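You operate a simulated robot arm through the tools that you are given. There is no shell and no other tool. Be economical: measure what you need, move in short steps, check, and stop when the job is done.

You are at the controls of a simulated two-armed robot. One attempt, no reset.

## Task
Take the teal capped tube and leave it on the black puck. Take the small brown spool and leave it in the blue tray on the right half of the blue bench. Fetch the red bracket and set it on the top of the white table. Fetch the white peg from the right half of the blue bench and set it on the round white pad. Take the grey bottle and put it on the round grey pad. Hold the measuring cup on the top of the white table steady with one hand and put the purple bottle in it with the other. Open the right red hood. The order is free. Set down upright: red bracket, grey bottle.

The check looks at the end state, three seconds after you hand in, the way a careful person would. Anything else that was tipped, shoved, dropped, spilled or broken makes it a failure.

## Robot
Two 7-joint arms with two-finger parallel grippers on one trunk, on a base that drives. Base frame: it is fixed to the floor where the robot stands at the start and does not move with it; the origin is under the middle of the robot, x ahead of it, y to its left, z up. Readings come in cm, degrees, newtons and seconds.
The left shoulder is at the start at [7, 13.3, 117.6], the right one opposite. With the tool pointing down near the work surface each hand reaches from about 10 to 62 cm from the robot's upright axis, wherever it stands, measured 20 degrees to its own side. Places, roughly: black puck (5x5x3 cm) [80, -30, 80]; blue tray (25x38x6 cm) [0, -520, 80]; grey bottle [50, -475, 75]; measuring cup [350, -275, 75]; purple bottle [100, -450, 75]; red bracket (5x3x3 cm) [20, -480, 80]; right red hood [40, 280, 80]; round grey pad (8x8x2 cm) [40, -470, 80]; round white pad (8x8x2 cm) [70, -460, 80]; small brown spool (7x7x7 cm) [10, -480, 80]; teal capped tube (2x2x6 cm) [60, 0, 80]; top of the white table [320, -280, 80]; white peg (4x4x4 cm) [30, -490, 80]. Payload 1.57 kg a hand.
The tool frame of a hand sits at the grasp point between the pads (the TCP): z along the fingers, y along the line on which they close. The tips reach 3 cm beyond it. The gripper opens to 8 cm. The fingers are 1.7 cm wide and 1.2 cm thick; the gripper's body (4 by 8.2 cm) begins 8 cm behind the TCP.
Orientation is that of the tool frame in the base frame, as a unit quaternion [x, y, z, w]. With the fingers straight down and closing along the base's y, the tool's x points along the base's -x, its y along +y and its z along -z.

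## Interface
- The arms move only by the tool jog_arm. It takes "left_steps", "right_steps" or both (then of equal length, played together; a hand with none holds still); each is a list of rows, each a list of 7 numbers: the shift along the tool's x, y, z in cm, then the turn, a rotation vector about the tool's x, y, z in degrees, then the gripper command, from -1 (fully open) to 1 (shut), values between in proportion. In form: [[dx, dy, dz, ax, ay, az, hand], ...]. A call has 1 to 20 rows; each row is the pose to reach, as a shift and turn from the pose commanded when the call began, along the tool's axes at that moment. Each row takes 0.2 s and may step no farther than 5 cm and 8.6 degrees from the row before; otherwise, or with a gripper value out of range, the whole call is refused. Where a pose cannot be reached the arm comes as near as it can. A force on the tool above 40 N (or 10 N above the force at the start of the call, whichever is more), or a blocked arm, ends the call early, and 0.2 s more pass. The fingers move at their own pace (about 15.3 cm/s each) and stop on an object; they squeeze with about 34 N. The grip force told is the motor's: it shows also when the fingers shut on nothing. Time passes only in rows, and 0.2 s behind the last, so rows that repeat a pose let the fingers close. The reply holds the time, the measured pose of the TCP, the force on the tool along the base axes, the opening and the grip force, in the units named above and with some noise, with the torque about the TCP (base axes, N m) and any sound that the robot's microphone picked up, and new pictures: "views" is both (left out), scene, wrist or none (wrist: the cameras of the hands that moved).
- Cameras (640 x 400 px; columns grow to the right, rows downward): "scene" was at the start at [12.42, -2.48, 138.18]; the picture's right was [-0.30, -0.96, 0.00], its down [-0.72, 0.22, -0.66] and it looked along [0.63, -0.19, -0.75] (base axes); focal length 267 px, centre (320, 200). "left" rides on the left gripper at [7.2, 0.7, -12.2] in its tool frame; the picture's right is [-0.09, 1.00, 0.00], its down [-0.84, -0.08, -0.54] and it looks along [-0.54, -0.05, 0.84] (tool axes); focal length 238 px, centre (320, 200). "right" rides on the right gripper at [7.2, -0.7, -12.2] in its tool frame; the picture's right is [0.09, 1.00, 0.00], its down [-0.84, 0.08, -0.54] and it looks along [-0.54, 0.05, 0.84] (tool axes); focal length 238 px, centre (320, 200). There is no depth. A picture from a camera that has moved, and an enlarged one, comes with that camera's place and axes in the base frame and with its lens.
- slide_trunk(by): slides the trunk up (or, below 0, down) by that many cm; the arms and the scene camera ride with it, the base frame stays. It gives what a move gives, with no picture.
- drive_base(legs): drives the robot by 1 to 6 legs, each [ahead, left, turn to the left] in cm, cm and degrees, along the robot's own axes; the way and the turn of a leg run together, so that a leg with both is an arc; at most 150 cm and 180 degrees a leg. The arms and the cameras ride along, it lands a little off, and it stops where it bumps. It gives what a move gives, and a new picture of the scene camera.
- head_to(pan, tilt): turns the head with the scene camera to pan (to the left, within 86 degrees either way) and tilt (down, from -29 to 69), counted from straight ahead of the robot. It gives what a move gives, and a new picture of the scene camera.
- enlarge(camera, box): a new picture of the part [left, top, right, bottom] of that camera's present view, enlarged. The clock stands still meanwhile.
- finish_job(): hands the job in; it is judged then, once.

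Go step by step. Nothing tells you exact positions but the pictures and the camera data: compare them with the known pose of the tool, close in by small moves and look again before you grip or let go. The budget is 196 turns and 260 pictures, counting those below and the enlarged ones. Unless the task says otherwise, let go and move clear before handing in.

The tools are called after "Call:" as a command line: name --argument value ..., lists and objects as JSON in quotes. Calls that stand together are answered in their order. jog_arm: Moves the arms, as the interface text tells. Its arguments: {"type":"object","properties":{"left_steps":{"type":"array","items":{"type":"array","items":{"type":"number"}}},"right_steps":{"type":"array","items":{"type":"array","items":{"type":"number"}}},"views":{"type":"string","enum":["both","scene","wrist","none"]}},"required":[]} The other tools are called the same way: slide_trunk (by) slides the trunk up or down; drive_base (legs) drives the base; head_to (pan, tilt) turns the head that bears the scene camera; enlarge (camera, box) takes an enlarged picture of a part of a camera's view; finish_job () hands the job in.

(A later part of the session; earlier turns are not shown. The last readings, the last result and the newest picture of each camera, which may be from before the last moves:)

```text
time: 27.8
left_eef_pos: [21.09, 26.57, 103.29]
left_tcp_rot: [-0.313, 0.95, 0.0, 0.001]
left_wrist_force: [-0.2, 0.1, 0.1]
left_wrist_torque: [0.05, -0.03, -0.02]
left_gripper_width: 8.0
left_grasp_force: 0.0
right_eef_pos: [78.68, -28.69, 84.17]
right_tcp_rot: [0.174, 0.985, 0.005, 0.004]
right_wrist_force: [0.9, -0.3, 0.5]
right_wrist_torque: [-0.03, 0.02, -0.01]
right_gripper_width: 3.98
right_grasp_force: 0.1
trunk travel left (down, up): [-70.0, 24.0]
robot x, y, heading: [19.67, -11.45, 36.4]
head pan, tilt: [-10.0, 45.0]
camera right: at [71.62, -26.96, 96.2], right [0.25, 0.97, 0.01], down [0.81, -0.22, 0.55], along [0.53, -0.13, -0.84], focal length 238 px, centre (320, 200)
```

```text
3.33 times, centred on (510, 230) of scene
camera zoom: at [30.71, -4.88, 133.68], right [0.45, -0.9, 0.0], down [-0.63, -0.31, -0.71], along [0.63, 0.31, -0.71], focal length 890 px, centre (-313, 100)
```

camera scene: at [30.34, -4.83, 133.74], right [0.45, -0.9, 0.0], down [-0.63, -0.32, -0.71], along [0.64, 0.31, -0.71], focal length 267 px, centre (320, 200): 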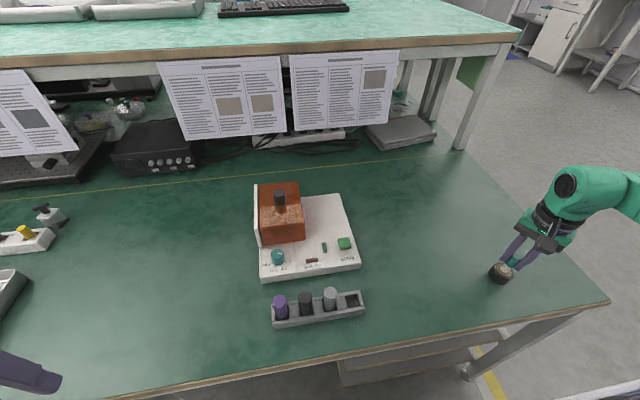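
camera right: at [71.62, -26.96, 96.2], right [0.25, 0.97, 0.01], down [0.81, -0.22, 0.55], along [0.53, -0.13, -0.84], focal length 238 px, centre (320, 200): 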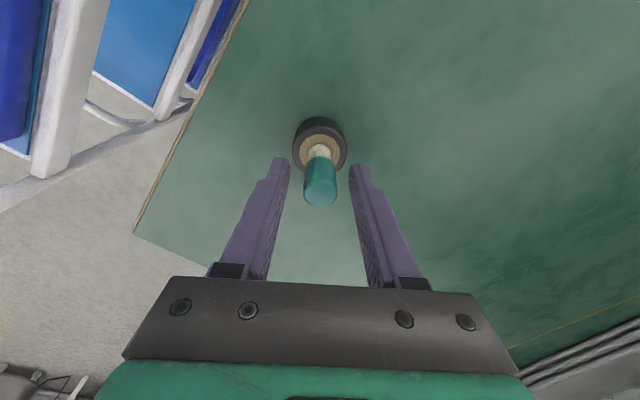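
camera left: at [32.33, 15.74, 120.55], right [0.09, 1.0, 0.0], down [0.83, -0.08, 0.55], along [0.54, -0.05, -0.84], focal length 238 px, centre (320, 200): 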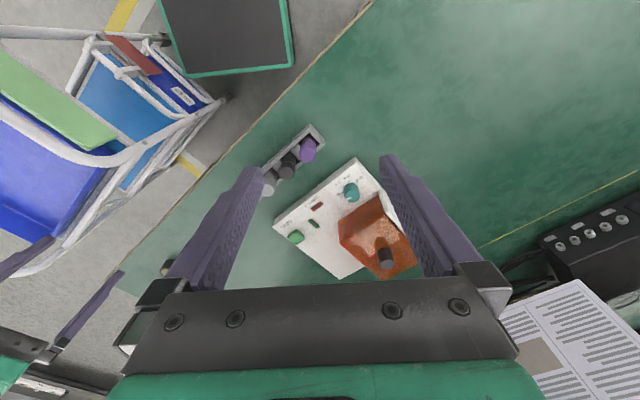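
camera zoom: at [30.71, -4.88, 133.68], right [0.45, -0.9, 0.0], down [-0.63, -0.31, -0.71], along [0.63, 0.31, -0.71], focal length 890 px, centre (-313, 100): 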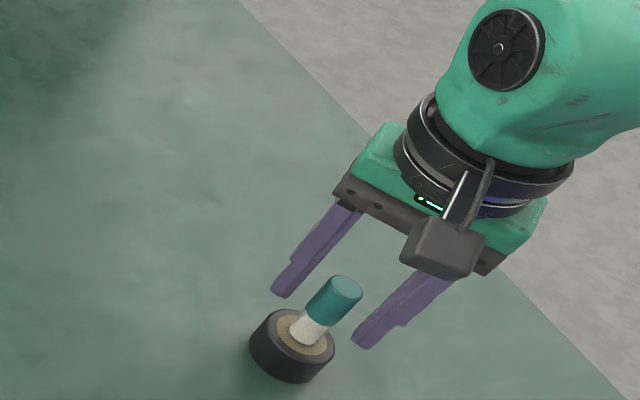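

The tube stands upright on the puck. I raise clear and tuck the right arm for driving.

Call:
jog_arm --right_steps '[[0, 0, -4.5, 0, 0, 0, -0.2], [0, 0, -9, 0, 0, 0, -0.2], [0, 0, -13.5, 0, 0, 0, -0.2], [3, 0.9, -15, 0, 0, -7, -0.5], [6, 1.8, -17, 0, 0, -14, -0.5], [9, 2.7, -19, 0, 0, -21, -1], [12, 3.6, -20, 0, 0, -28, -1], [15, 4.5, -20, 0, 0, -35, -1], [18, 5.4, -20, 0, 0, -42, -1], [21, 6.4, -20, 0, 0, -49, -1], [24.2, 7.3, -20, 0, 0, -56, -1]]' --views "scene"

```text
time: 30.2
left_eef_pos: [20.93, 26.55, 103.33]
left_tcp_rot: [-0.313, 0.95, -0.001, 0.0]
left_wrist_force: [-0.8, 0.1, -0.1]
left_wrist_torque: [0.0, 0.0, 0.02]
left_gripper_width: 7.97
left_grasp_force: 0.1
right_eef_pos: [57.95, -13.51, 104.12]
right_tcp_rot: [-0.311, 0.951, 0.002, 0.005]
right_wrist_force: [-1.3, -0.5, 0.3]
right_wrist_torque: [-0.01, -0.04, 0.01]
right_gripper_width: 8.01
right_grasp_force: 0.0
trunk travel left (down, up): [-70.0, 24.0]
robot x, y, heading: [19.48, -11.13, 36.5]
head pan, tilt: [-10.0, 45.0]
camera scene: at [30.52, -4.77, 133.69], right [0.45, -0.9, 0.0], down [-0.63, -0.32, -0.71], along [0.63, 0.31, -0.71], focal length 267 px, centre (320, 200)
```

scene: 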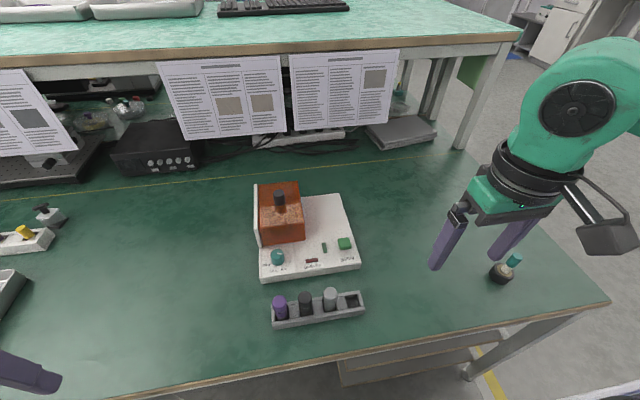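

Next I back off the bench and turn to face the blue bench to plan the route around the cart.

Call:
drive_base --legs '[[-18, 0, 0], [0, 0, -90]]'

Call:
head_to --pan -35 --tilt 25

```text
time: 35.6
left_eef_pos: [42.8, -24.28, 103.3]
left_tcp_rot: [0.458, 0.889, 0.0, 0.0]
left_wrist_force: [0.6, 0.9, 0.6]
left_wrist_torque: [0.04, -0.02, 0.02]
left_gripper_width: 7.99
left_grasp_force: 0.1
right_eef_pos: [1.85, -60.47, 104.1]
right_tcp_rot: [0.463, 0.887, -0.001, 0.005]
right_wrist_force: [-0.2, -0.5, 0.1]
right_wrist_torque: [0.03, -0.01, -0.01]
right_gripper_width: 8.0
right_grasp_force: 0.1
trunk travel left (down, up): [-70.0, 24.0]
robot x, y, heading: [4.96, -21.92, -54.5]
head pan, tilt: [-10.0, 45.0]
camera scene: at [11.31, -33.55, 133.68], right [-0.9, -0.43, 0.0], down [-0.3, 0.64, -0.71], along [0.3, -0.64, -0.71], focal length 267 px, centre (320, 200)
```

scene: 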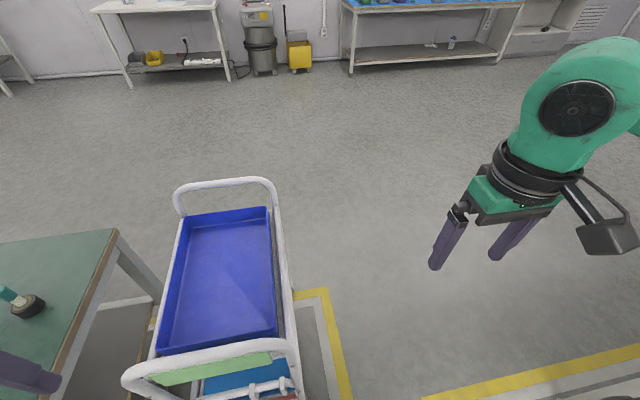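

```text
time: 36.5
left_eef_pos: [42.74, -24.25, 103.33]
left_tcp_rot: [0.459, 0.889, -0.001, 0.0]
left_wrist_force: [0.5, -0.2, -0.8]
left_wrist_torque: [-0.03, -0.02, 0.01]
left_gripper_width: 8.02
left_grasp_force: 0.1
right_eef_pos: [1.8, -60.5, 103.95]
right_tcp_rot: [0.463, 0.887, -0.002, 0.005]
right_wrist_force: [-1.2, -0.1, -0.5]
right_wrist_torque: [0.0, -0.05, 0.0]
right_gripper_width: 8.01
right_grasp_force: 0.0
trunk travel left (down, up): [-70.0, 24.0]
robot x, y, heading: [5.03, -21.36, -54.8]
head pan, tilt: [-35.0, 25.0]
camera scene: at [7.9, -35.41, 136.73], right [-1.0, -0.01, 0.0], down [0.0, 0.42, -0.91], along [0.01, -0.91, -0.42], focal length 267 px, centre (320, 200)
```

scene: 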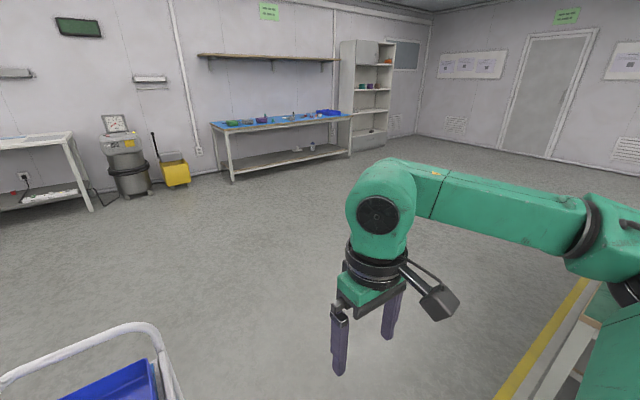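

The blue bench front edge lies at about n≈400 cm along my heading. I check the white object on my right before strafing.

Call:
head_to --pan -80 --tilt 35

```text
time: 37.6
left_eef_pos: [42.89, -24.19, 103.39]
left_tcp_rot: [0.458, 0.889, 0.001, 0.0]
left_wrist_force: [-1.0, 0.0, -0.7]
left_wrist_torque: [0.05, 0.02, -0.02]
left_gripper_width: 8.01
left_grasp_force: 0.1
right_eef_pos: [1.77, -60.6, 104.03]
right_tcp_rot: [0.462, 0.887, -0.001, 0.004]
right_wrist_force: [-0.8, -0.4, -0.5]
right_wrist_torque: [0.01, 0.03, 0.01]
right_gripper_width: 8.0
right_grasp_force: 0.0
trunk travel left (down, up): [-70.0, 24.0]
robot x, y, heading: [4.73, -22.02, -54.9]
head pan, tilt: [-80.0, 35.0]
camera scene: at [1.65, -32.48, 135.17], right [-0.71, 0.7, 0.0], down [0.4, 0.41, -0.82], along [-0.58, -0.58, -0.57], focal length 267 px, centre (320, 200)
```

scene: 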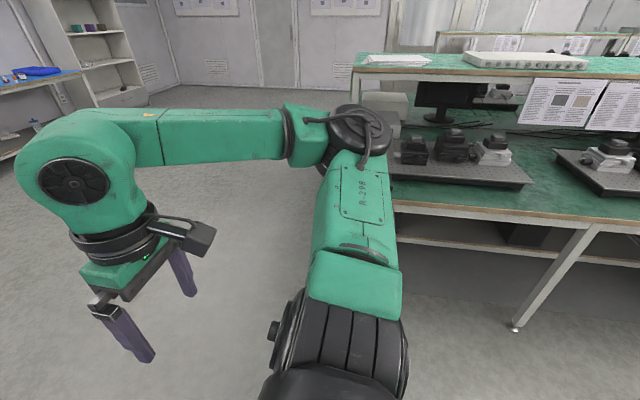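

Aisle is clear between the benches. Drive: strafe right past the cart, ahead, then diagonally to stand in front of the blue bench at a distance.

Call:
drive_base --legs '[[0, -37, 1.9], [140, 0, 0], [75, -105, 0], [55, -100, 0]]'

Call:
head_to --pan 0 --tilt 35

```text
time: 58.1
left_eef_pos: [16.84, -383.37, 103.36]
left_tcp_rot: [0.443, 0.897, 0.001, 0.0]
left_wrist_force: [-0.8, 0.1, 0.3]
left_wrist_torque: [0.0, -0.02, 0.01]
left_gripper_width: 7.98
left_grasp_force: 0.0
right_eef_pos: [-22.92, -421.24, 104.05]
right_tcp_rot: [0.445, 0.895, -0.002, 0.005]
right_wrist_force: [1.1, -1.6, -0.5]
right_wrist_torque: [0.02, 0.01, -0.02]
right_gripper_width: 7.98
right_grasp_force: 0.1
trunk travel left (down, up): [-70.0, 24.0]
robot x, y, heading: [-20.93, -382.26, -52.6]
head pan, tilt: [-80.0, 35.0]
camera scene: at [-24.1, -393.07, 135.17], right [-0.74, 0.68, 0.0], down [0.39, 0.42, -0.82], along [-0.55, -0.6, -0.57], focal length 267 px, centre (320, 200)
```

scene: 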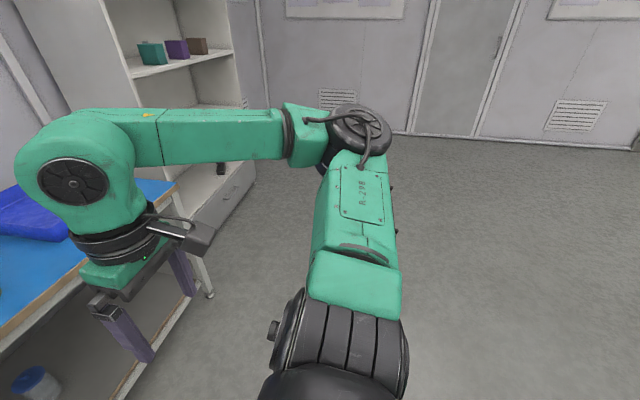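

```text
time: 59.6
left_eef_pos: [16.78, -383.41, 103.37]
left_tcp_rot: [0.443, 0.897, 0.0, -0.001]
left_wrist_force: [-1.1, 0.4, -0.5]
left_wrist_torque: [0.01, -0.01, -0.01]
left_gripper_width: 8.0
left_grasp_force: 0.0
right_eef_pos: [-22.87, -421.12, 104.15]
right_tcp_rot: [0.446, 0.895, -0.001, 0.005]
right_wrist_force: [-0.5, -0.3, -0.7]
right_wrist_torque: [0.01, -0.03, 0.01]
right_gripper_width: 8.01
right_grasp_force: 0.1
trunk travel left (down, up): [-70.0, 24.0]
robot x, y, heading: [-21.23, -382.65, -52.2]
head pan, tilt: [0.0, 35.0]
camera scene: at [-12.81, -393.6, 135.16], right [-0.79, -0.61, 0.0], down [-0.35, 0.46, -0.82], along [0.5, -0.65, -0.57], focal length 267 px, centre (320, 200)
```

scene: 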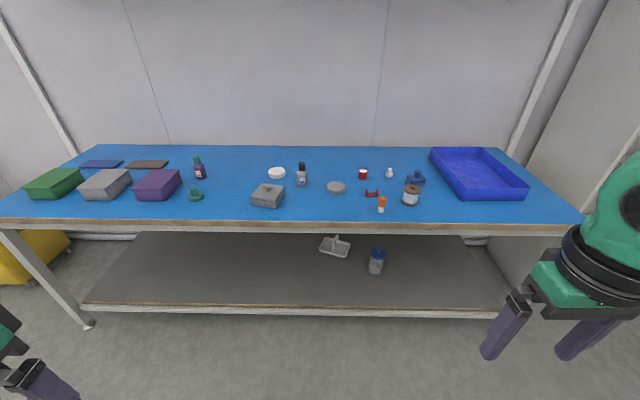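

The whole blue bench is in view. I enlarge the item area.

Call:
enlarge --camera "scene" --box '[320, 140, 480, 220]'

Call:
enlarge --camera "scene" --box '[180, 140, 360, 230]'

```text
4.00 times, centred on (400, 180) of scene
camera zoom: at [-12.81, -393.6, 135.16], right [-0.79, -0.61, 0.0], down [-0.35, 0.46, -0.82], along [0.5, -0.65, -0.57], focal length 1068 px, centre (0, 280)
```

zoom: 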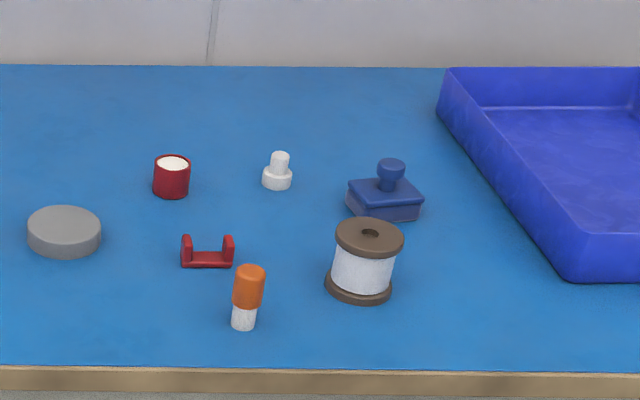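

```text
3.56 times, centred on (270, 185) of scene
camera zoom: at [-12.81, -393.6, 135.16], right [-0.79, -0.61, 0.0], down [-0.35, 0.46, -0.82], along [0.5, -0.65, -0.57], focal length 949 px, centre (498, 253)
```

zoom: 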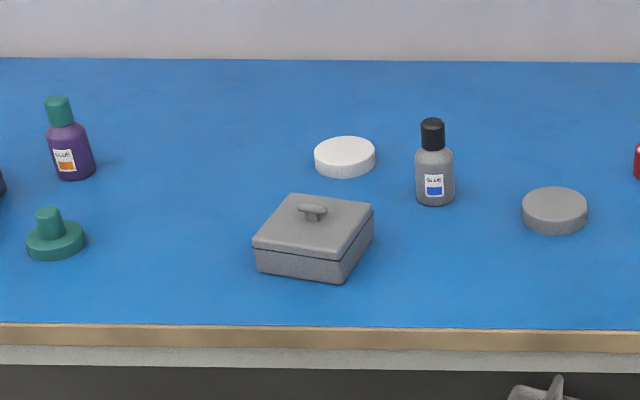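

I've localised everything: in robot-relative terms (ahead,left) spool (98,-35), bracket (102,-21), peg (118,-31), grey pad (105,-6.5), grey bottle (112,8), white pad (119,19), purple bottle (117,53), tray around (118,-70), bench edge at 87. I drive up in front of the spool.

Call:
drive_base --legs '[[40, -38, 0], [18, 0, 0]]'

Call:
head_to --pan -15 --tilt 50

```text
time: 63.9
left_eef_pos: [21.61, -452.38, 103.36]
left_tcp_rot: [0.442, 0.897, 0.0, 0.001]
left_wrist_force: [-0.6, 0.8, -0.3]
left_wrist_torque: [0.02, 0.0, 0.02]
left_gripper_width: 7.98
left_grasp_force: 0.0
right_eef_pos: [-17.88, -490.04, 104.02]
right_tcp_rot: [0.447, 0.895, -0.002, 0.006]
right_wrist_force: [0.6, 0.1, 0.0]
right_wrist_torque: [0.0, -0.01, 0.02]
right_gripper_width: 8.01
right_grasp_force: 0.2
trunk travel left (down, up): [-70.0, 24.0]
robot x, y, heading: [-16.24, -451.46, -52.5]
head pan, tilt: [0.0, 35.0]
camera scene: at [-7.84, -462.48, 135.18], right [-0.79, -0.61, 0.0], down [-0.35, 0.45, -0.82], along [0.5, -0.65, -0.57], focal length 267 px, centre (320, 200)
```

scene: 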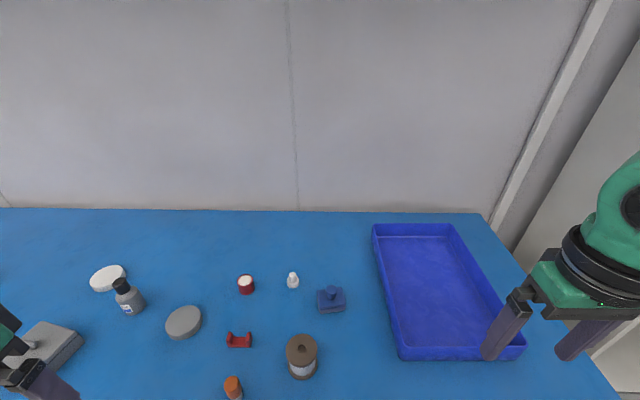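

```text
time: 64.7
left_eef_pos: [21.81, -452.32, 103.42]
left_tcp_rot: [0.442, 0.897, 0.001, -0.001]
left_wrist_force: [0.4, 0.2, 0.3]
left_wrist_torque: [0.02, 0.02, 0.01]
left_gripper_width: 7.99
left_grasp_force: 0.1
right_eef_pos: [-17.75, -490.23, 104.21]
right_tcp_rot: [0.446, 0.895, -0.002, 0.005]
right_wrist_force: [0.1, 0.3, -0.5]
right_wrist_torque: [-0.01, -0.02, 0.0]
right_gripper_width: 7.98
right_grasp_force: 0.0
trunk travel left (down, up): [-70.0, 24.0]
robot x, y, heading: [-16.27, -451.09, -52.9]
head pan, tilt: [-15.0, 50.0]
camera scene: at [-10.13, -462.77, 132.99], right [-0.92, -0.38, 0.0], down [-0.29, 0.71, -0.64], along [0.25, -0.59, -0.77], focal length 267 px, centre (320, 200)
```

scene: 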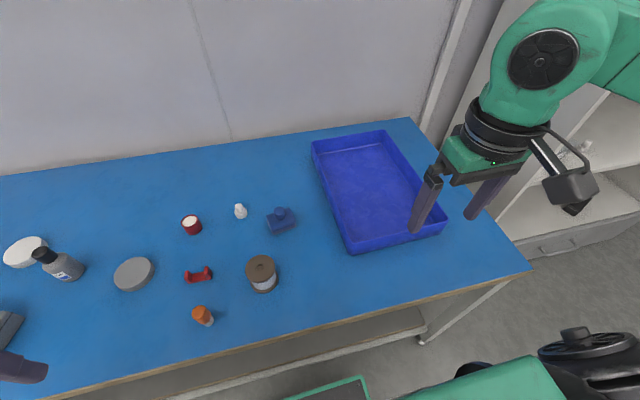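

Spool axis ≈[11.3,-481.7], diameter ~6.3. I bring the right hand above it.

Call:
jog_arm --right_steps '[[-1.6, 4.2, 1, 0, 0, 0, -1], [-3.2, 8.4, 2, 0, 0, 0, -1], [-4.8, 12.6, 3, 0, 0, 0, -1], [-6.4, 16.8, 4, 0, 0, 0, -1], [-8, 21, 6, 0, 0, 0, -1], [-9.6, 25.2, 8, 0, 0, 0, -1], [-10.7, 28.3, 10, 0, 0, 0, -1], [-10.7, 28.3, 10, 0, 0, 0, -1]]'

```text
time: 66.5
left_eef_pos: [21.82, -452.54, 103.32]
left_tcp_rot: [0.442, 0.897, 0.0, -0.001]
left_wrist_force: [0.2, 0.2, 0.8]
left_wrist_torque: [0.02, 0.0, 0.01]
left_gripper_width: 8.0
left_grasp_force: 0.0
right_eef_pos: [3.3, -484.5, 95.46]
right_tcp_rot: [0.446, 0.895, -0.001, 0.005]
right_wrist_force: [0.4, 0.4, -0.3]
right_wrist_torque: [0.04, 0.0, 0.03]
right_gripper_width: 7.99
right_grasp_force: 0.1
right hand out of reach, approached as far as the arm can: row 6, 7, 8
trunk travel left (down, up): [-70.0, 24.0]
robot x, y, heading: [-15.86, -451.62, -52.7]
head pan, tilt: [-15.0, 50.0]
camera scene: at [-10.14, -462.8, 132.98], right [-0.92, -0.38, 0.0], down [-0.29, 0.71, -0.64], along [0.24, -0.59, -0.77], focal length 267 px, centre (320, 200)
camera right: at [-1.6, -479.14, 107.56], right [0.74, 0.67, 0.0], down [0.56, -0.62, 0.55], along [0.37, -0.41, -0.83], focal length 238 px, centre (320, 200)
```

scene: 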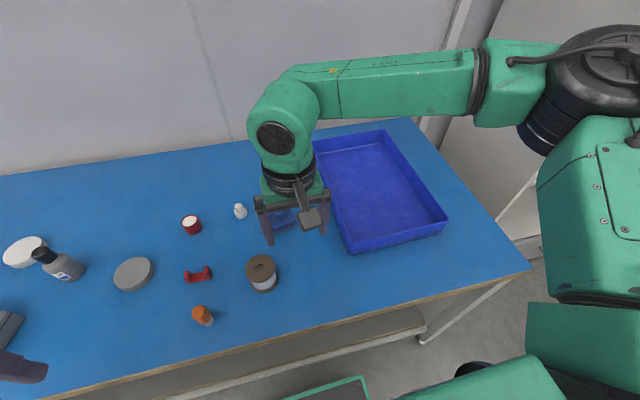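
right: 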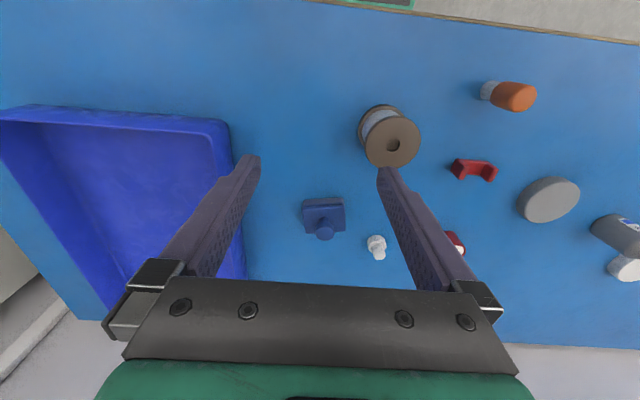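

The right hand's inward limit is about 5 cm right of centre, so I shift the base 14 cm left.

Call:
drive_base --legs '[[0, 14, 0]]'

```text
time: 67.8
left_eef_pos: [32.78, -443.93, 103.39]
left_tcp_rot: [0.443, 0.896, 0.0, 0.001]
left_wrist_force: [-0.5, -1.0, -0.2]
left_wrist_torque: [0.0, 0.0, -0.01]
left_gripper_width: 8.0
left_grasp_force: 0.0
right_eef_pos: [14.27, -476.09, 95.7]
right_tcp_rot: [0.446, 0.895, -0.001, 0.006]
right_wrist_force: [0.3, 0.3, 0.3]
right_wrist_torque: [0.01, -0.01, 0.01]
right_gripper_width: 8.0
right_grasp_force: 0.0
trunk travel left (down, up): [-70.0, 24.0]
robot x, y, heading: [-5.2, -442.83, -52.3]
head pan, tilt: [-15.0, 50.0]
camera scene: at [0.77, -454.36, 132.99], right [-0.92, -0.38, 0.0], down [-0.29, 0.71, -0.64], along [0.25, -0.59, -0.77], focal length 267 px, centre (320, 200)
```

scene: 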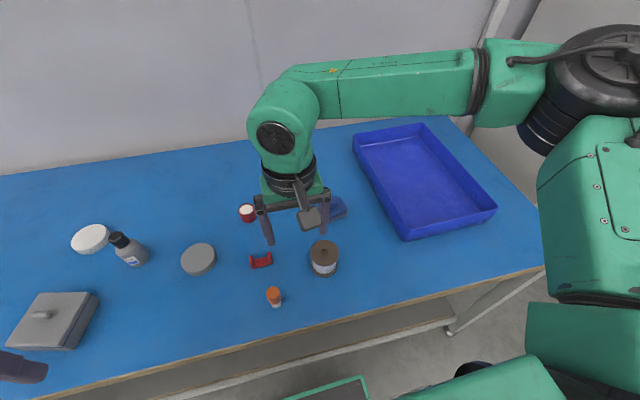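

Move above the spool and look from the wrist camera.

Call:
jog_arm --right_steps '[[-1.2, -2.8, 2, 0, 0, 0, -1], [-2.3, -5.6, 5, 0, 0, 0, -1], [-2.3, -5.6, 5, 0, 0, 0, -1]]' --views "wrist"

```text
time: 68.6
left_eef_pos: [32.76, -443.71, 103.24]
left_tcp_rot: [0.442, 0.897, -0.001, -0.001]
left_wrist_force: [-0.9, 1.4, 0.1]
left_wrist_torque: [-0.05, 0.0, 0.03]
left_gripper_width: 7.98
left_grasp_force: 0.0
right_eef_pos: [11.35, -481.2, 90.5]
right_tcp_rot: [0.446, 0.895, -0.001, 0.006]
right_wrist_force: [-0.1, -0.6, 0.1]
right_wrist_torque: [-0.04, -0.01, 0.01]
right_gripper_width: 7.98
right_grasp_force: 0.0
trunk travel left (down, up): [-70.0, 24.0]
robot x, y, heading: [-5.11, -443.07, -52.8]
head pan, tilt: [-15.0, 50.0]
camera right: at [6.5, -475.8, 102.57], right [0.74, 0.67, 0.0], down [0.56, -0.62, 0.55], along [0.37, -0.41, -0.83], focal length 238 px, centre (320, 200)
```

right: 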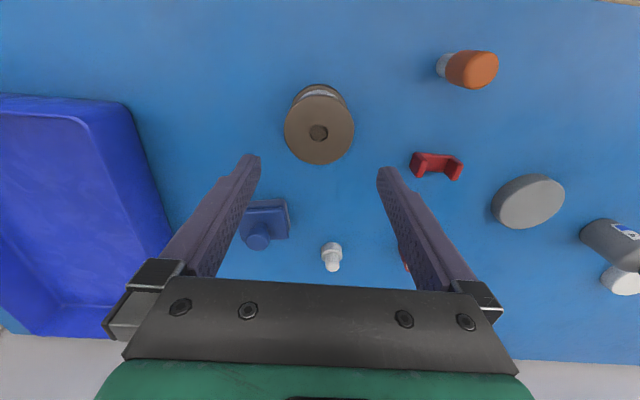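

Spool top centre ≈[10.8,-480.7]; adjust and descend with fingers straddling it.

Call:
jog_arm --right_steps '[[0.7, -0.1, 2, 0, 0, 0, -1], [0.7, -0.1, 5, 0, 0, 0, -1], [0.7, -0.1, 5, 0, 0, 0, -1]]' --views "wrist"

```text
time: 69.4
left_eef_pos: [32.82, -443.9, 103.28]
left_tcp_rot: [0.442, 0.897, 0.0, 0.0]
left_wrist_force: [-1.0, 0.9, -0.2]
left_wrist_torque: [-0.01, 0.01, 0.01]
left_gripper_width: 8.0
left_grasp_force: 0.0
right_eef_pos: [10.93, -480.78, 85.43]
right_tcp_rot: [0.445, 0.895, -0.002, 0.007]
right_wrist_force: [-0.2, 0.5, 0.3]
right_wrist_torque: [0.02, -0.04, -0.01]
right_gripper_width: 7.99
right_grasp_force: 0.0
trunk travel left (down, up): [-70.0, 24.0]
robot x, y, heading: [-4.83, -442.47, -52.8]
head pan, tilt: [-15.0, 50.0]
camera right: at [5.96, -475.45, 97.45], right [0.74, 0.67, 0.0], down [0.56, -0.62, 0.55], along [0.37, -0.41, -0.83], focal length 238 px, centre (320, 200)
```

right: 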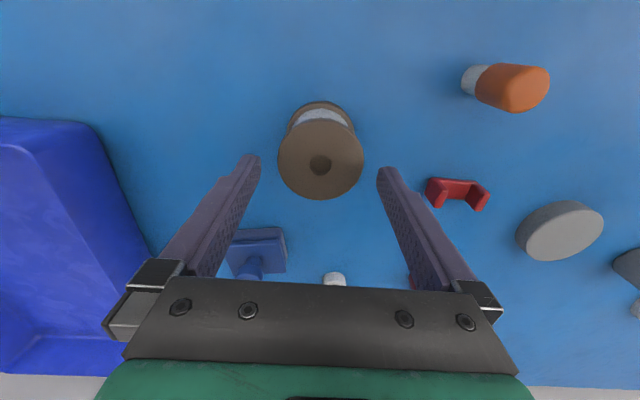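

Centred. Descend to z≈79 and close.

Call:
jog_arm --right_steps '[[0.1, 0, 3, 0, 0, 0, -1], [0.1, 0, 6.3, 0, 0, 0, -1], [0.1, 0, 6.3, 0, 0, 0, -1], [0.1, 0, 6.3, 0, 0, 0, 0], [0.1, 0, 6.3, 0, 0, 0, 1], [0.1, 0, 6.3, 0, 0, 0, 1]]' --views "wrist"

```text
time: 70.8
left_eef_pos: [32.83, -443.93, 103.39]
left_tcp_rot: [0.442, 0.897, 0.0, -0.001]
left_wrist_force: [0.0, 0.0, 0.2]
left_wrist_torque: [0.0, -0.01, -0.01]
left_gripper_width: 8.02
left_grasp_force: 0.1
right_eef_pos: [9.02, -481.01, 80.89]
right_tcp_rot: [0.446, 0.895, -0.001, 0.007]
right_wrist_force: [0.9, 1.3, 1.1]
right_wrist_torque: [0.04, -0.1, 0.02]
right_gripper_width: 6.07
right_grasp_force: 33.7
right hand out of reach, approached as far as the arm can: row 1, 2, 3, 4, 5, 6
trunk travel left (down, up): [-70.0, 24.0]
robot x, y, heading: [-4.99, -443.21, -52.2]
head pan, tilt: [-15.0, 50.0]
camera right: at [4.13, -475.6, 92.79], right [0.74, 0.67, 0.0], down [0.56, -0.62, 0.55], along [0.37, -0.41, -0.83], focal length 238 px, centre (320, 200)
```

right: 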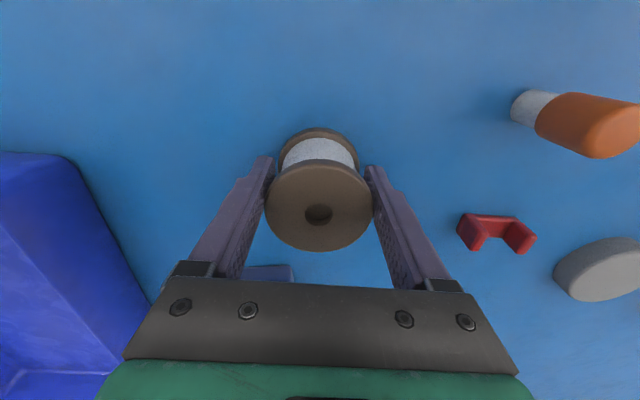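

The hand stopped a bit short of the goal but the spool is gripped (6.07 cm). Lift gently.

Call:
jog_arm --right_steps '[[0, 0, -3, 0, 0, 0, 1], [0, 0, -6, 0, 0, 0, 1], [0, 0, -9, 0, 0, 0, 1], [0, 0, -12, 0, 0, 0, 1]]'

```text
time: 71.8
left_eef_pos: [32.8, -443.85, 103.35]
left_tcp_rot: [0.442, 0.897, 0.0, 0.0]
left_wrist_force: [0.3, -0.1, 0.1]
left_wrist_torque: [-0.01, -0.02, -0.01]
left_gripper_width: 8.01
left_grasp_force: 0.1
right_eef_pos: [9.18, -480.8, 92.85]
right_tcp_rot: [0.446, 0.895, -0.002, 0.006]
right_wrist_force: [-0.5, 0.9, -0.8]
right_wrist_torque: [0.0, -0.01, -0.02]
right_gripper_width: 6.08
right_grasp_force: 34.0
trunk travel left (down, up): [-70.0, 24.0]
robot x, y, heading: [-4.71, -442.97, -52.5]
head pan, tilt: [-15.0, 50.0]
camera scene: at [0.88, -454.17, 133.0], right [-0.92, -0.38, 0.0], down [-0.29, 0.71, -0.64], along [0.25, -0.59, -0.77], focal length 267 px, centre (320, 200)
camera right: at [4.18, -475.43, 104.95], right [0.74, 0.67, 0.0], down [0.56, -0.62, 0.55], along [0.37, -0.41, -0.83], focal length 238 px, centre (320, 200)
```

scene: 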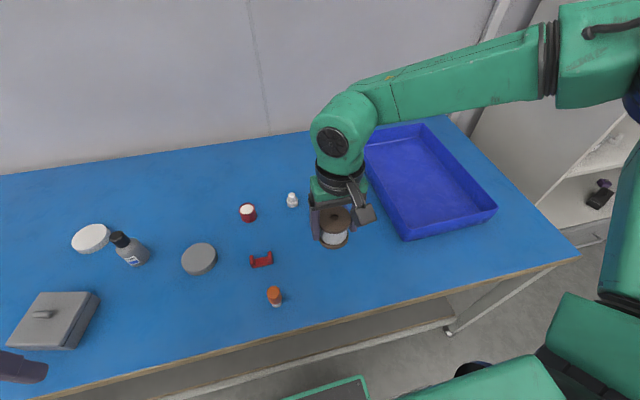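
right: 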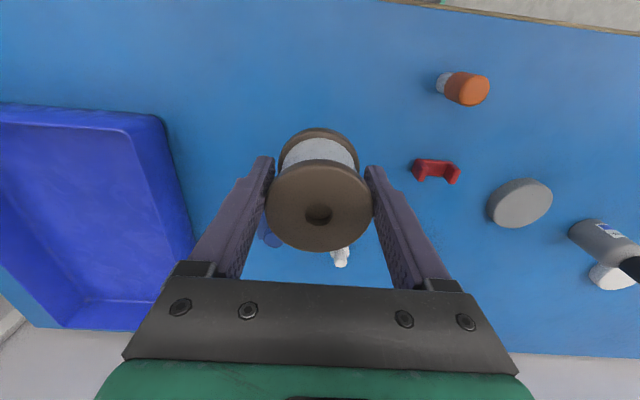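

Spool held securely. Shift the base right 14 cm so the tray is comfortably within reach.

Call:
drive_base --legs '[[0, -14, 0]]'

Call:
jog_arm --right_steps '[[-2, -3, -2, 0, 0, 0, 1], [-4.5, -6, -2, 0, 0, 0, 1], [-7, -9, -2, 0, 0, 0, 1], [-9, -12, -2, 0, 0, 0, 1], [-11.3, -15.1, -2, 0, 0, 0, 1], [-11.3, -15.1, -2, 0, 0, 0, 1]]'

```text
time: 73.1
left_eef_pos: [21.81, -452.38, 103.2]
left_tcp_rot: [0.442, 0.897, -0.001, 0.0]
left_wrist_force: [0.4, -0.6, 0.3]
left_wrist_torque: [0.04, 0.02, -0.03]
left_gripper_width: 8.0
left_grasp_force: 0.0
right_eef_pos: [-1.93, -489.46, 92.95]
right_tcp_rot: [0.446, 0.895, -0.002, 0.005]
right_wrist_force: [-0.7, 0.9, -1.8]
right_wrist_torque: [0.02, 0.0, -0.01]
right_gripper_width: 6.06
right_grasp_force: 33.6
trunk travel left (down, up): [-70.0, 24.0]
robot x, y, heading: [-16.34, -451.6, -52.7]
head pan, tilt: [-15.0, 50.0]
camera scene: at [-10.13, -462.74, 132.99], right [-0.92, -0.38, 0.0], down [-0.29, 0.71, -0.64], along [0.24, -0.59, -0.77], focal length 267 px, centre (320, 200)
```

scene: 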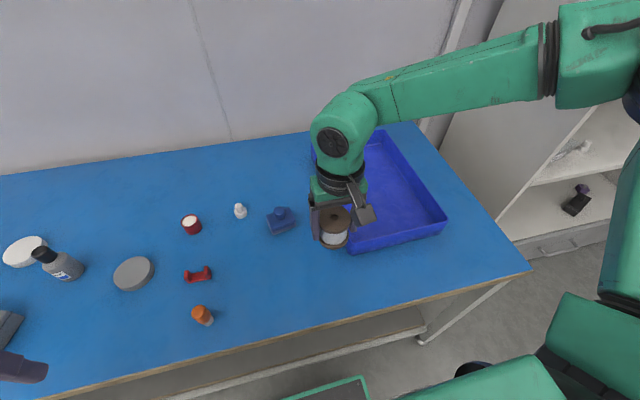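

```text
time: 74.5
left_eef_pos: [21.75, -452.48, 103.37]
left_tcp_rot: [0.443, 0.897, 0.0, 0.0]
left_wrist_force: [0.0, -0.3, -0.2]
left_wrist_torque: [0.0, 0.0, 0.04]
left_gripper_width: 7.99
left_grasp_force: 0.1
right_eef_pos: [-7.47, -507.57, 95.13]
right_tcp_rot: [0.446, 0.895, -0.002, 0.006]
right_wrist_force: [-0.8, -0.9, -1.8]
right_wrist_torque: [0.04, 0.03, -0.01]
right_gripper_width: 6.09
right_grasp_force: 33.9
trunk travel left (down, up): [-70.0, 24.0]
robot x, y, heading: [-16.44, -451.37, -52.6]
head pan, tilt: [-15.0, 50.0]
camera scene: at [-10.28, -462.8, 132.99], right [-0.92, -0.38, 0.0], down [-0.29, 0.71, -0.64], along [0.25, -0.59, -0.77], focal length 267 px, centre (320, 200)
camera right: at [-12.34, -502.24, 107.14], right [0.74, 0.67, 0.0], down [0.56, -0.62, 0.55], along [0.37, -0.41, -0.83], focal length 238 px, centre (320, 200)
```

scene: 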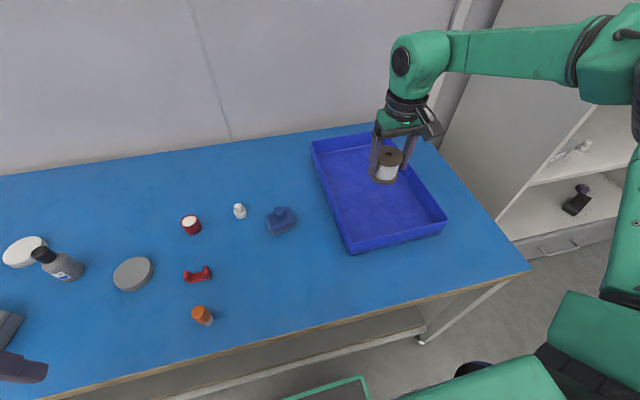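
right: 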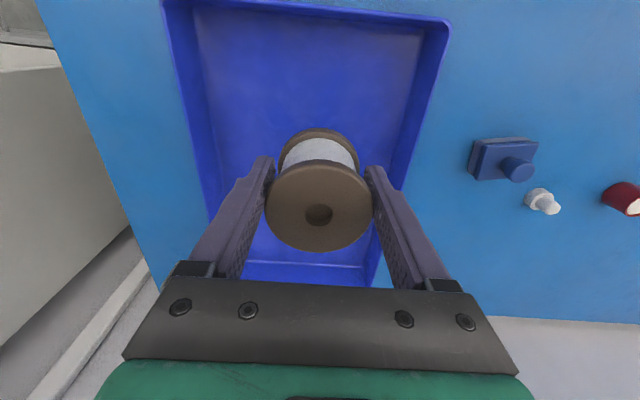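

Centred in the tray. Lower until contact.

Call:
jog_arm --right_steps '[[0, 0, 4, 0, 0, 0, 1], [0, 0, 8, 0, 0, 0, 1], [0, 0, 11, 0, 0, 0, 1], [0, 0, 12, 0, 0, 0, 1], [0, 0, 12.5, 0, 0, 0, 1], [0, 0, 13, 0, 0, 0, 1], [0, 0, 13.3, 0, 0, 0, 1]]'

```text
time: 76.1
left_eef_pos: [21.72, -452.49, 103.29]
left_tcp_rot: [0.443, 0.897, 0.0, -0.001]
left_wrist_force: [0.6, -0.5, 0.0]
left_wrist_torque: [0.0, 0.01, 0.03]
left_gripper_width: 7.99
left_grasp_force: 0.0
right_eef_pos: [-7.17, -507.77, 81.63]
right_tcp_rot: [0.446, 0.895, -0.002, 0.006]
right_wrist_force: [0.1, 0.3, -0.9]
right_wrist_torque: [0.01, -0.06, 0.0]
right_gripper_width: 6.12
right_grasp_force: 34.2
trunk travel left (down, up): [-70.0, 24.0]
robot x, y, heading: [-16.38, -451.18, -52.4]
head pan, tilt: [-15.0, 50.0]
camera scene: at [-10.28, -462.86, 132.99], right [-0.92, -0.38, 0.0], down [-0.29, 0.71, -0.64], along [0.25, -0.59, -0.77], focal length 267 px, centre (320, 200)
camera right: at [-12.09, -502.34, 93.66], right [0.74, 0.67, 0.0], down [0.56, -0.62, 0.55], along [0.37, -0.41, -0.83], focal length 238 px, centre (320, 200)
```

scene: 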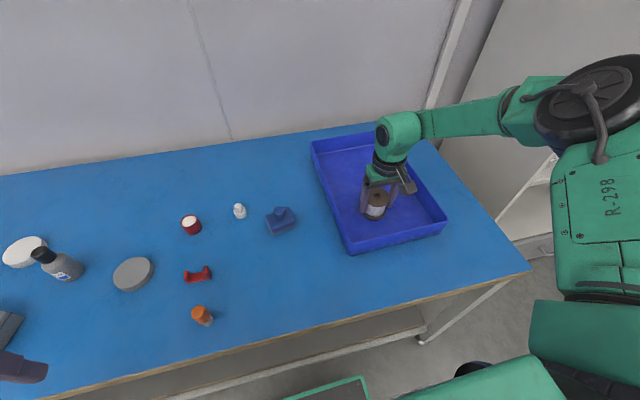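
right: 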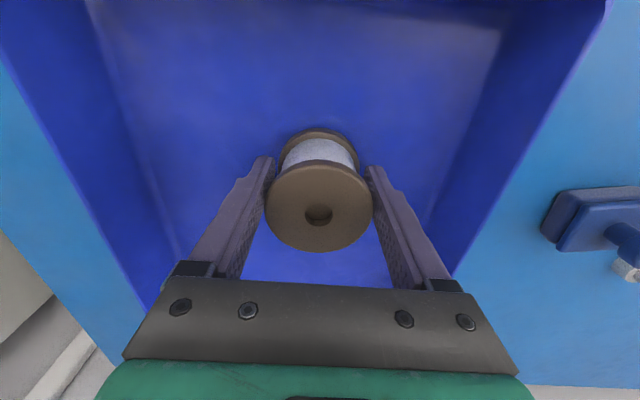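

No contact yet; continue in small steps.

Call:
jog_arm --right_steps '[[0, 0, 0.3, 0, 0, 0, 1], [0, 0, 0.6, 0, 0, 0, 1], [0, 0, 0.9, 0, 0, 0, 1], [0, 0, 1.2, 0, 0, 0, 1]]' --views "none"

```text
time: 77.1
left_eef_pos: [21.52, -452.25, 103.38]
left_tcp_rot: [0.442, 0.897, 0.0, 0.0]
left_wrist_force: [0.2, 0.4, -0.7]
left_wrist_torque: [0.02, -0.01, -0.03]
left_gripper_width: 7.98
left_grasp_force: 0.0
right_eef_pos: [-7.33, -507.69, 81.05]
right_tcp_rot: [0.448, 0.894, -0.007, 0.012]
right_wrist_force: [-1.0, -9.7, 27.7]
right_wrist_torque: [-0.17, -0.03, 0.04]
right_gripper_width: 6.15
right_grasp_force: 33.7
trunk travel left (down, up): [-70.0, 24.0]
robot x, y, heading: [-16.41, -451.53, -52.6]
head pan, tilt: [-15.0, 50.0]
```

Contact. Ease off and release.

Call:
jog_arm --right_steps '[[0, 0, -0.4, 0, 0, 0, 1], [0, 0, -0.5, 0, 0, 0, 0.3], [0, 0, -0.5, 0, 0, 0, -0.8], [0, 0, -0.5, 0, 0, 0, -1], [0, 0, -4, 0, 0, 0, -1], [0, 0, -8, 0, 0, 0, -1], [0, 0, -12, 0, 0, 0, -1]]'

```text
time: 78.7
left_eef_pos: [21.64, -452.42, 103.4]
left_tcp_rot: [0.442, 0.897, -0.001, 0.0]
left_wrist_force: [0.8, -0.6, 0.5]
left_wrist_torque: [-0.01, 0.01, 0.0]
left_gripper_width: 8.0
left_grasp_force: 0.0
right_eef_pos: [-7.2, -507.61, 92.37]
right_tcp_rot: [0.446, 0.895, -0.002, 0.005]
right_wrist_force: [0.3, 0.2, 1.0]
right_wrist_torque: [-0.01, 0.0, -0.01]
right_gripper_width: 7.99
right_grasp_force: 0.1
trunk travel left (down, up): [-70.0, 24.0]
robot x, y, heading: [-16.35, -451.72, -52.5]
head pan, tilt: [-15.0, 50.0]
camera scene: at [-10.32, -462.76, 132.99], right [-0.92, -0.38, 0.0], down [-0.29, 0.71, -0.64], along [0.25, -0.59, -0.77], focal length 267 px, centre (320, 200)
camera right: at [-12.07, -502.18, 104.42], right [0.74, 0.67, 0.0], down [0.56, -0.62, 0.55], along [0.37, -0.41, -0.83], focal length 238 px, centre (320, 200)
```

scene: 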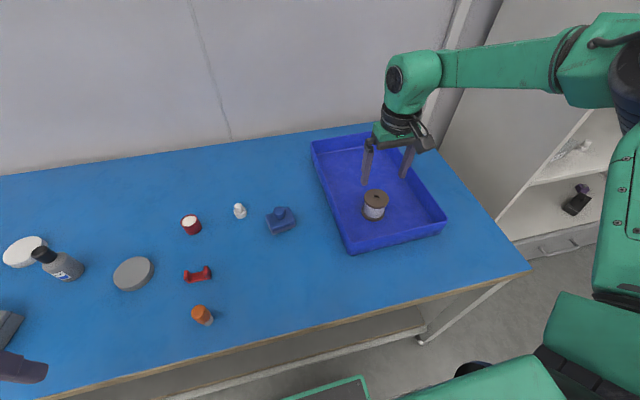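
right: 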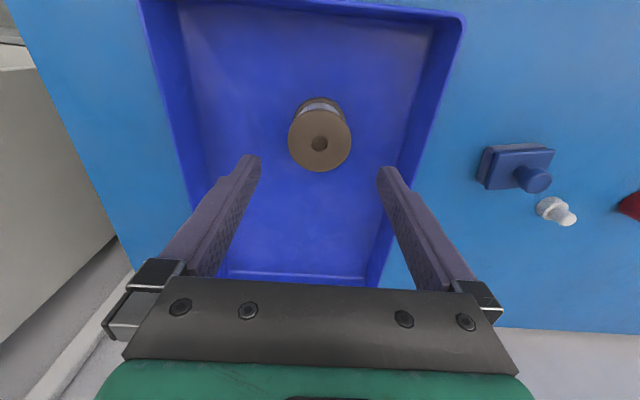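

Spool is in the tray. Next the peg (≈[25.6,-494]): I shift base 30 cm left and 3 ahead so the right hand can take it.

Call:
drive_base --legs '[[3, 30, 0]]'

Call:
jog_arm --right_steps '[[0, 0, -2, 0, 0, 0, -0.5], [0, 0, -2, 0, 0, 0, -0.5]]' --views "wrist"

```text
time: 80.8
left_eef_pos: [47.45, -436.63, 103.33]
left_tcp_rot: [0.445, 0.896, -0.001, 0.0]
left_wrist_force: [0.1, 0.0, -0.2]
left_wrist_torque: [0.01, 0.0, -0.03]
left_gripper_width: 8.01
left_grasp_force: 0.0
right_eef_pos: [18.37, -491.91, 92.29]
right_tcp_rot: [0.449, 0.894, -0.002, 0.007]
right_wrist_force: [0.7, -0.4, 0.3]
right_wrist_torque: [-0.01, -0.01, 0.01]
right_gripper_width: 8.03
right_grasp_force: 0.1
trunk travel left (down, up): [-70.0, 24.0]
robot x, y, heading: [10.0, -436.12, -52.6]
head pan, tilt: [-15.0, 50.0]
camera scene: at [15.48, -446.94, 132.99], right [-0.93, -0.38, 0.0], down [-0.29, 0.71, -0.64], along [0.24, -0.59, -0.77], focal length 267 px, centre (320, 200)
```

scene: 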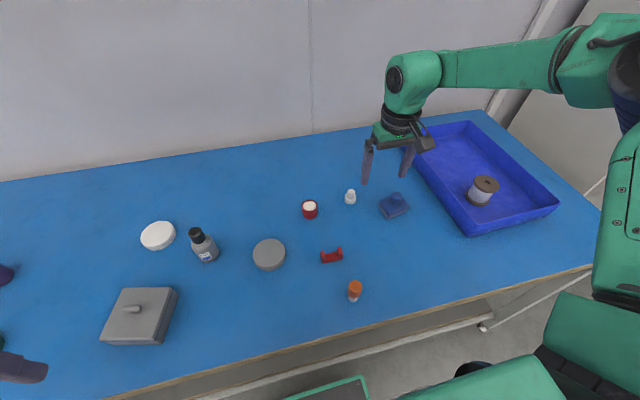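

```text
time: 81.4
left_eef_pos: [47.52, -436.77, 103.29]
left_tcp_rot: [0.445, 0.896, 0.0, 0.0]
left_wrist_force: [0.8, 0.5, -0.5]
left_wrist_torque: [0.02, -0.02, 0.02]
left_gripper_width: 8.01
left_grasp_force: 0.1
right_eef_pos: [18.4, -491.55, 94.27]
right_tcp_rot: [0.449, 0.894, -0.001, 0.006]
right_wrist_force: [-0.8, 0.0, 0.1]
right_wrist_torque: [0.0, 0.01, 0.0]
right_gripper_width: 6.01
right_grasp_force: 0.0
trunk travel left (down, up): [-70.0, 24.0]
robot x, y, heading: [9.91, -435.83, -52.6]
head pan, tilt: [-15.0, 50.0]
camera right: at [13.56, -486.24, 106.34], right [0.74, 0.67, 0.0], down [0.56, -0.62, 0.55], along [0.37, -0.41, -0.83], focal length 238 px, centre (320, 200)
```

right: 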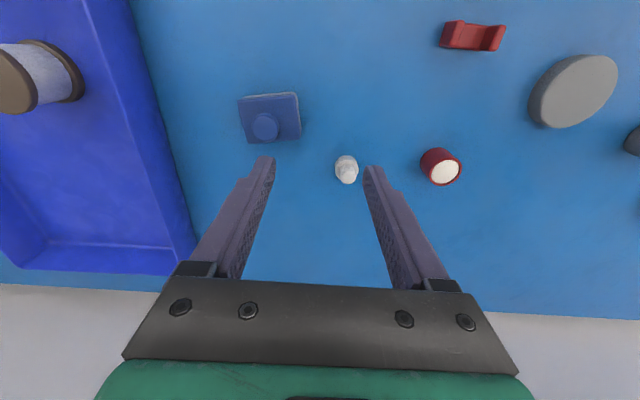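

Peg ≈[25.6,-494.2]. Move above it.

Call:
jog_arm --right_steps '[[-3.2, 2.1, 1, 0, 0, 0, -0.5], [-6.4, 4.2, 3, 0, 0, 0, -0.5], [-6.4, 4.2, 7, 0, 0, 0, -0.3], [-6.4, 4.2, 9, 0, 0, 0, -0.3], [-6.4, 4.2, 9, 0, 0, 0, -0.3]]' --views "wrist"

```text
time: 82.6
left_eef_pos: [47.48, -436.8, 103.45]
left_tcp_rot: [0.444, 0.896, 0.0, 0.001]
left_wrist_force: [0.8, 0.3, -0.5]
left_wrist_torque: [-0.01, -0.02, 0.02]
left_gripper_width: 8.0
left_grasp_force: 0.0
right_eef_pos: [22.71, -492.84, 86.97]
right_tcp_rot: [0.449, 0.894, -0.002, 0.007]
right_wrist_force: [0.4, -1.2, -0.3]
right_wrist_torque: [0.0, -0.02, -0.01]
right_gripper_width: 5.2
right_grasp_force: 0.0
right hand out of reach, approached as far as the arm can: row 2, 3, 4, 5
trunk travel left (down, up): [-70.0, 24.0]
robot x, y, heading: [9.98, -435.67, -52.9]
head pan, tilt: [-15.0, 50.0]
camera right: at [17.76, -487.33, 98.92], right [0.74, 0.67, 0.0], down [0.56, -0.62, 0.55], along [0.37, -0.41, -0.83], focal length 238 px, centre (320, 200)
```

right: 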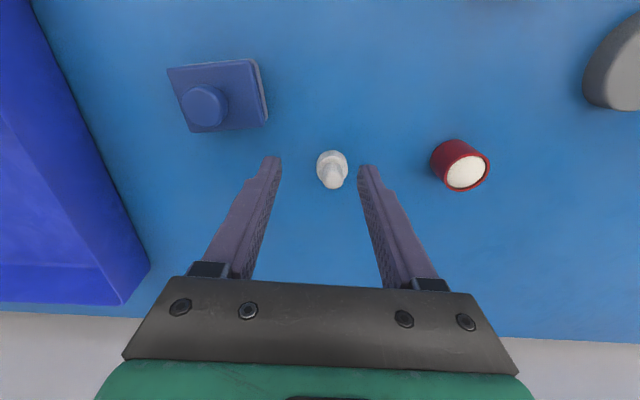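

Slightly short of reach; nudge the base 3 cm ahead.

Call:
drive_base --legs '[[3, 0, 0]]'

Call:
jog_arm --right_steps '[[0, 0, -1, 0, 0, 0, -0.3]]' --views "wrist"

```text
time: 83.4
left_eef_pos: [49.13, -438.67, 103.42]
left_tcp_rot: [0.445, 0.896, -0.001, 0.001]
left_wrist_force: [-0.3, -0.2, 0.0]
left_wrist_torque: [-0.03, 0.0, 0.01]
left_gripper_width: 8.0
left_grasp_force: 0.0
right_eef_pos: [24.24, -494.81, 87.21]
right_tcp_rot: [0.448, 0.894, -0.002, 0.009]
right_wrist_force: [0.2, -0.6, 0.1]
right_wrist_torque: [0.0, -0.01, -0.02]
right_gripper_width: 5.23
right_grasp_force: 0.1
trunk travel left (down, up): [-70.0, 24.0]
robot x, y, heading: [11.54, -437.74, -53.1]
head pan, tilt: [-15.0, 50.0]
camera scene: at [17.04, -448.82, 133.04], right [-0.93, -0.38, 0.0], down [-0.29, 0.71, -0.65], along [0.24, -0.6, -0.76], focal length 267 px, centre (320, 200)
```

scene: 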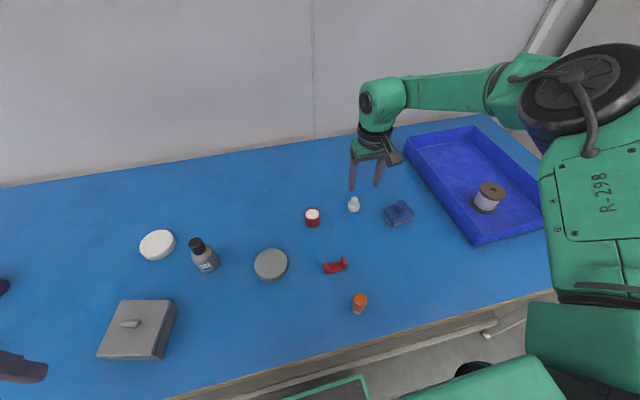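

```text
time: 83.8
left_eef_pos: [49.27, -438.92, 103.39]
left_tcp_rot: [0.446, 0.895, 0.001, 0.0]
left_wrist_force: [-1.1, 0.1, 1.0]
left_wrist_torque: [0.0, 0.01, -0.02]
left_gripper_width: 7.99
left_grasp_force: 0.1
right_eef_pos: [24.4, -495.06, 88.01]
right_tcp_rot: [0.449, 0.894, -0.001, 0.007]
right_wrist_force: [0.1, -0.8, -0.4]
right_wrist_torque: [-0.01, -0.02, -0.01]
right_gripper_width: 5.18
right_grasp_force: 0.1
trunk travel left (down, up): [-70.0, 24.0]
robot x, y, heading: [11.84, -438.14, -52.9]
head pan, tilt: [-15.0, 50.0]
camera right: at [19.43, -489.59, 99.98], right [0.74, 0.67, 0.0], down [0.56, -0.62, 0.55], along [0.37, -0.41, -0.83], focal length 238 px, centre (320, 200)
```

right: 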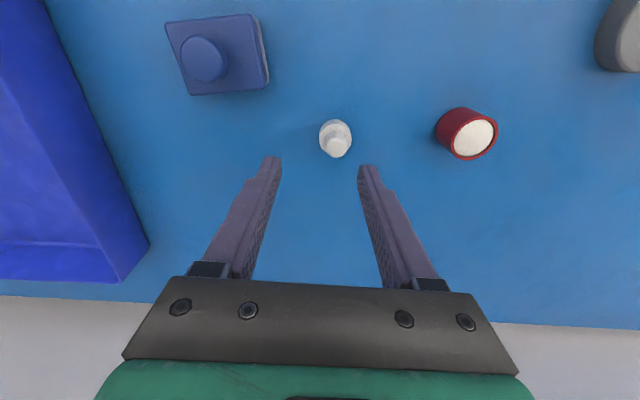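

Peg is at ≈[25.9,-494.4]; shift 1.6 cm sideways and descend partway.

Call:
jog_arm --right_steps '[[-0.2, 1.5, 0, 0, 0, 0, -0.3], [-0.2, 1.5, 3, 0, 0, 0, -0.3], [-0.2, 1.5, 6, 0, 0, 0, -0.3], [-0.2, 1.5, 6, 0, 0, 0, -0.3]]' --views "wrist"

```text
time: 84.8
left_eef_pos: [49.38, -439.11, 103.32]
left_tcp_rot: [0.445, 0.896, 0.0, 0.001]
left_wrist_force: [0.1, -0.2, -0.2]
left_wrist_torque: [0.01, 0.03, 0.03]
left_gripper_width: 8.01
left_grasp_force: 0.1
right_eef_pos: [23.55, -493.21, 83.41]
right_tcp_rot: [0.449, 0.894, -0.002, 0.007]
right_wrist_force: [0.4, 0.4, -0.3]
right_wrist_torque: [0.02, -0.03, -0.01]
right_gripper_width: 5.19
right_grasp_force: 0.1
right hand out of reach, approached as far as the arm can: row 2, 3, 4
trunk travel left (down, up): [-70.0, 24.0]
robot x, y, heading: [11.41, -437.88, -52.6]
head pan, tilt: [-15.0, 50.0]
camera right: at [18.68, -487.8, 95.46], right [0.74, 0.67, 0.0], down [0.56, -0.62, 0.55], along [0.37, -0.41, -0.83], focal length 238 px, centre (320, 200)
```

right: 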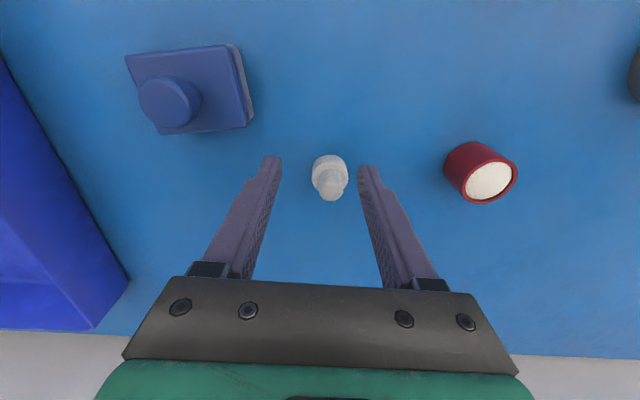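

Reach shrinks as the hand goes low, so a lower trunk should help. Raise the hand 13 cm, then lower the trunk 12.

Call:
jog_arm --right_steps '[[0, 0, -4, 0, 0, 0, -0.3], [0, 0, -8, 0, 0, 0, -0.3], [0, 0, -13, 0, 0, 0, -0.3], [0, 0, -13, 0, 0, 0, -0.3]]' --views "none"

```text
time: 85.8
left_eef_pos: [49.28, -439.04, 103.29]
left_tcp_rot: [0.444, 0.896, 0.001, -0.001]
left_wrist_force: [-0.3, 0.1, 0.3]
left_wrist_torque: [0.0, 0.02, 0.02]
left_gripper_width: 8.01
left_grasp_force: 0.0
right_eef_pos: [23.48, -492.9, 96.48]
right_tcp_rot: [0.45, 0.893, -0.002, 0.006]
right_wrist_force: [-0.3, -0.1, 0.0]
right_wrist_torque: [-0.01, -0.01, 0.0]
right_gripper_width: 5.21
right_grasp_force: 0.1
trunk travel left (down, up): [-70.0, 24.0]
robot x, y, heading: [11.52, -437.95, -52.8]
head pan, tilt: [-15.0, 50.0]
```

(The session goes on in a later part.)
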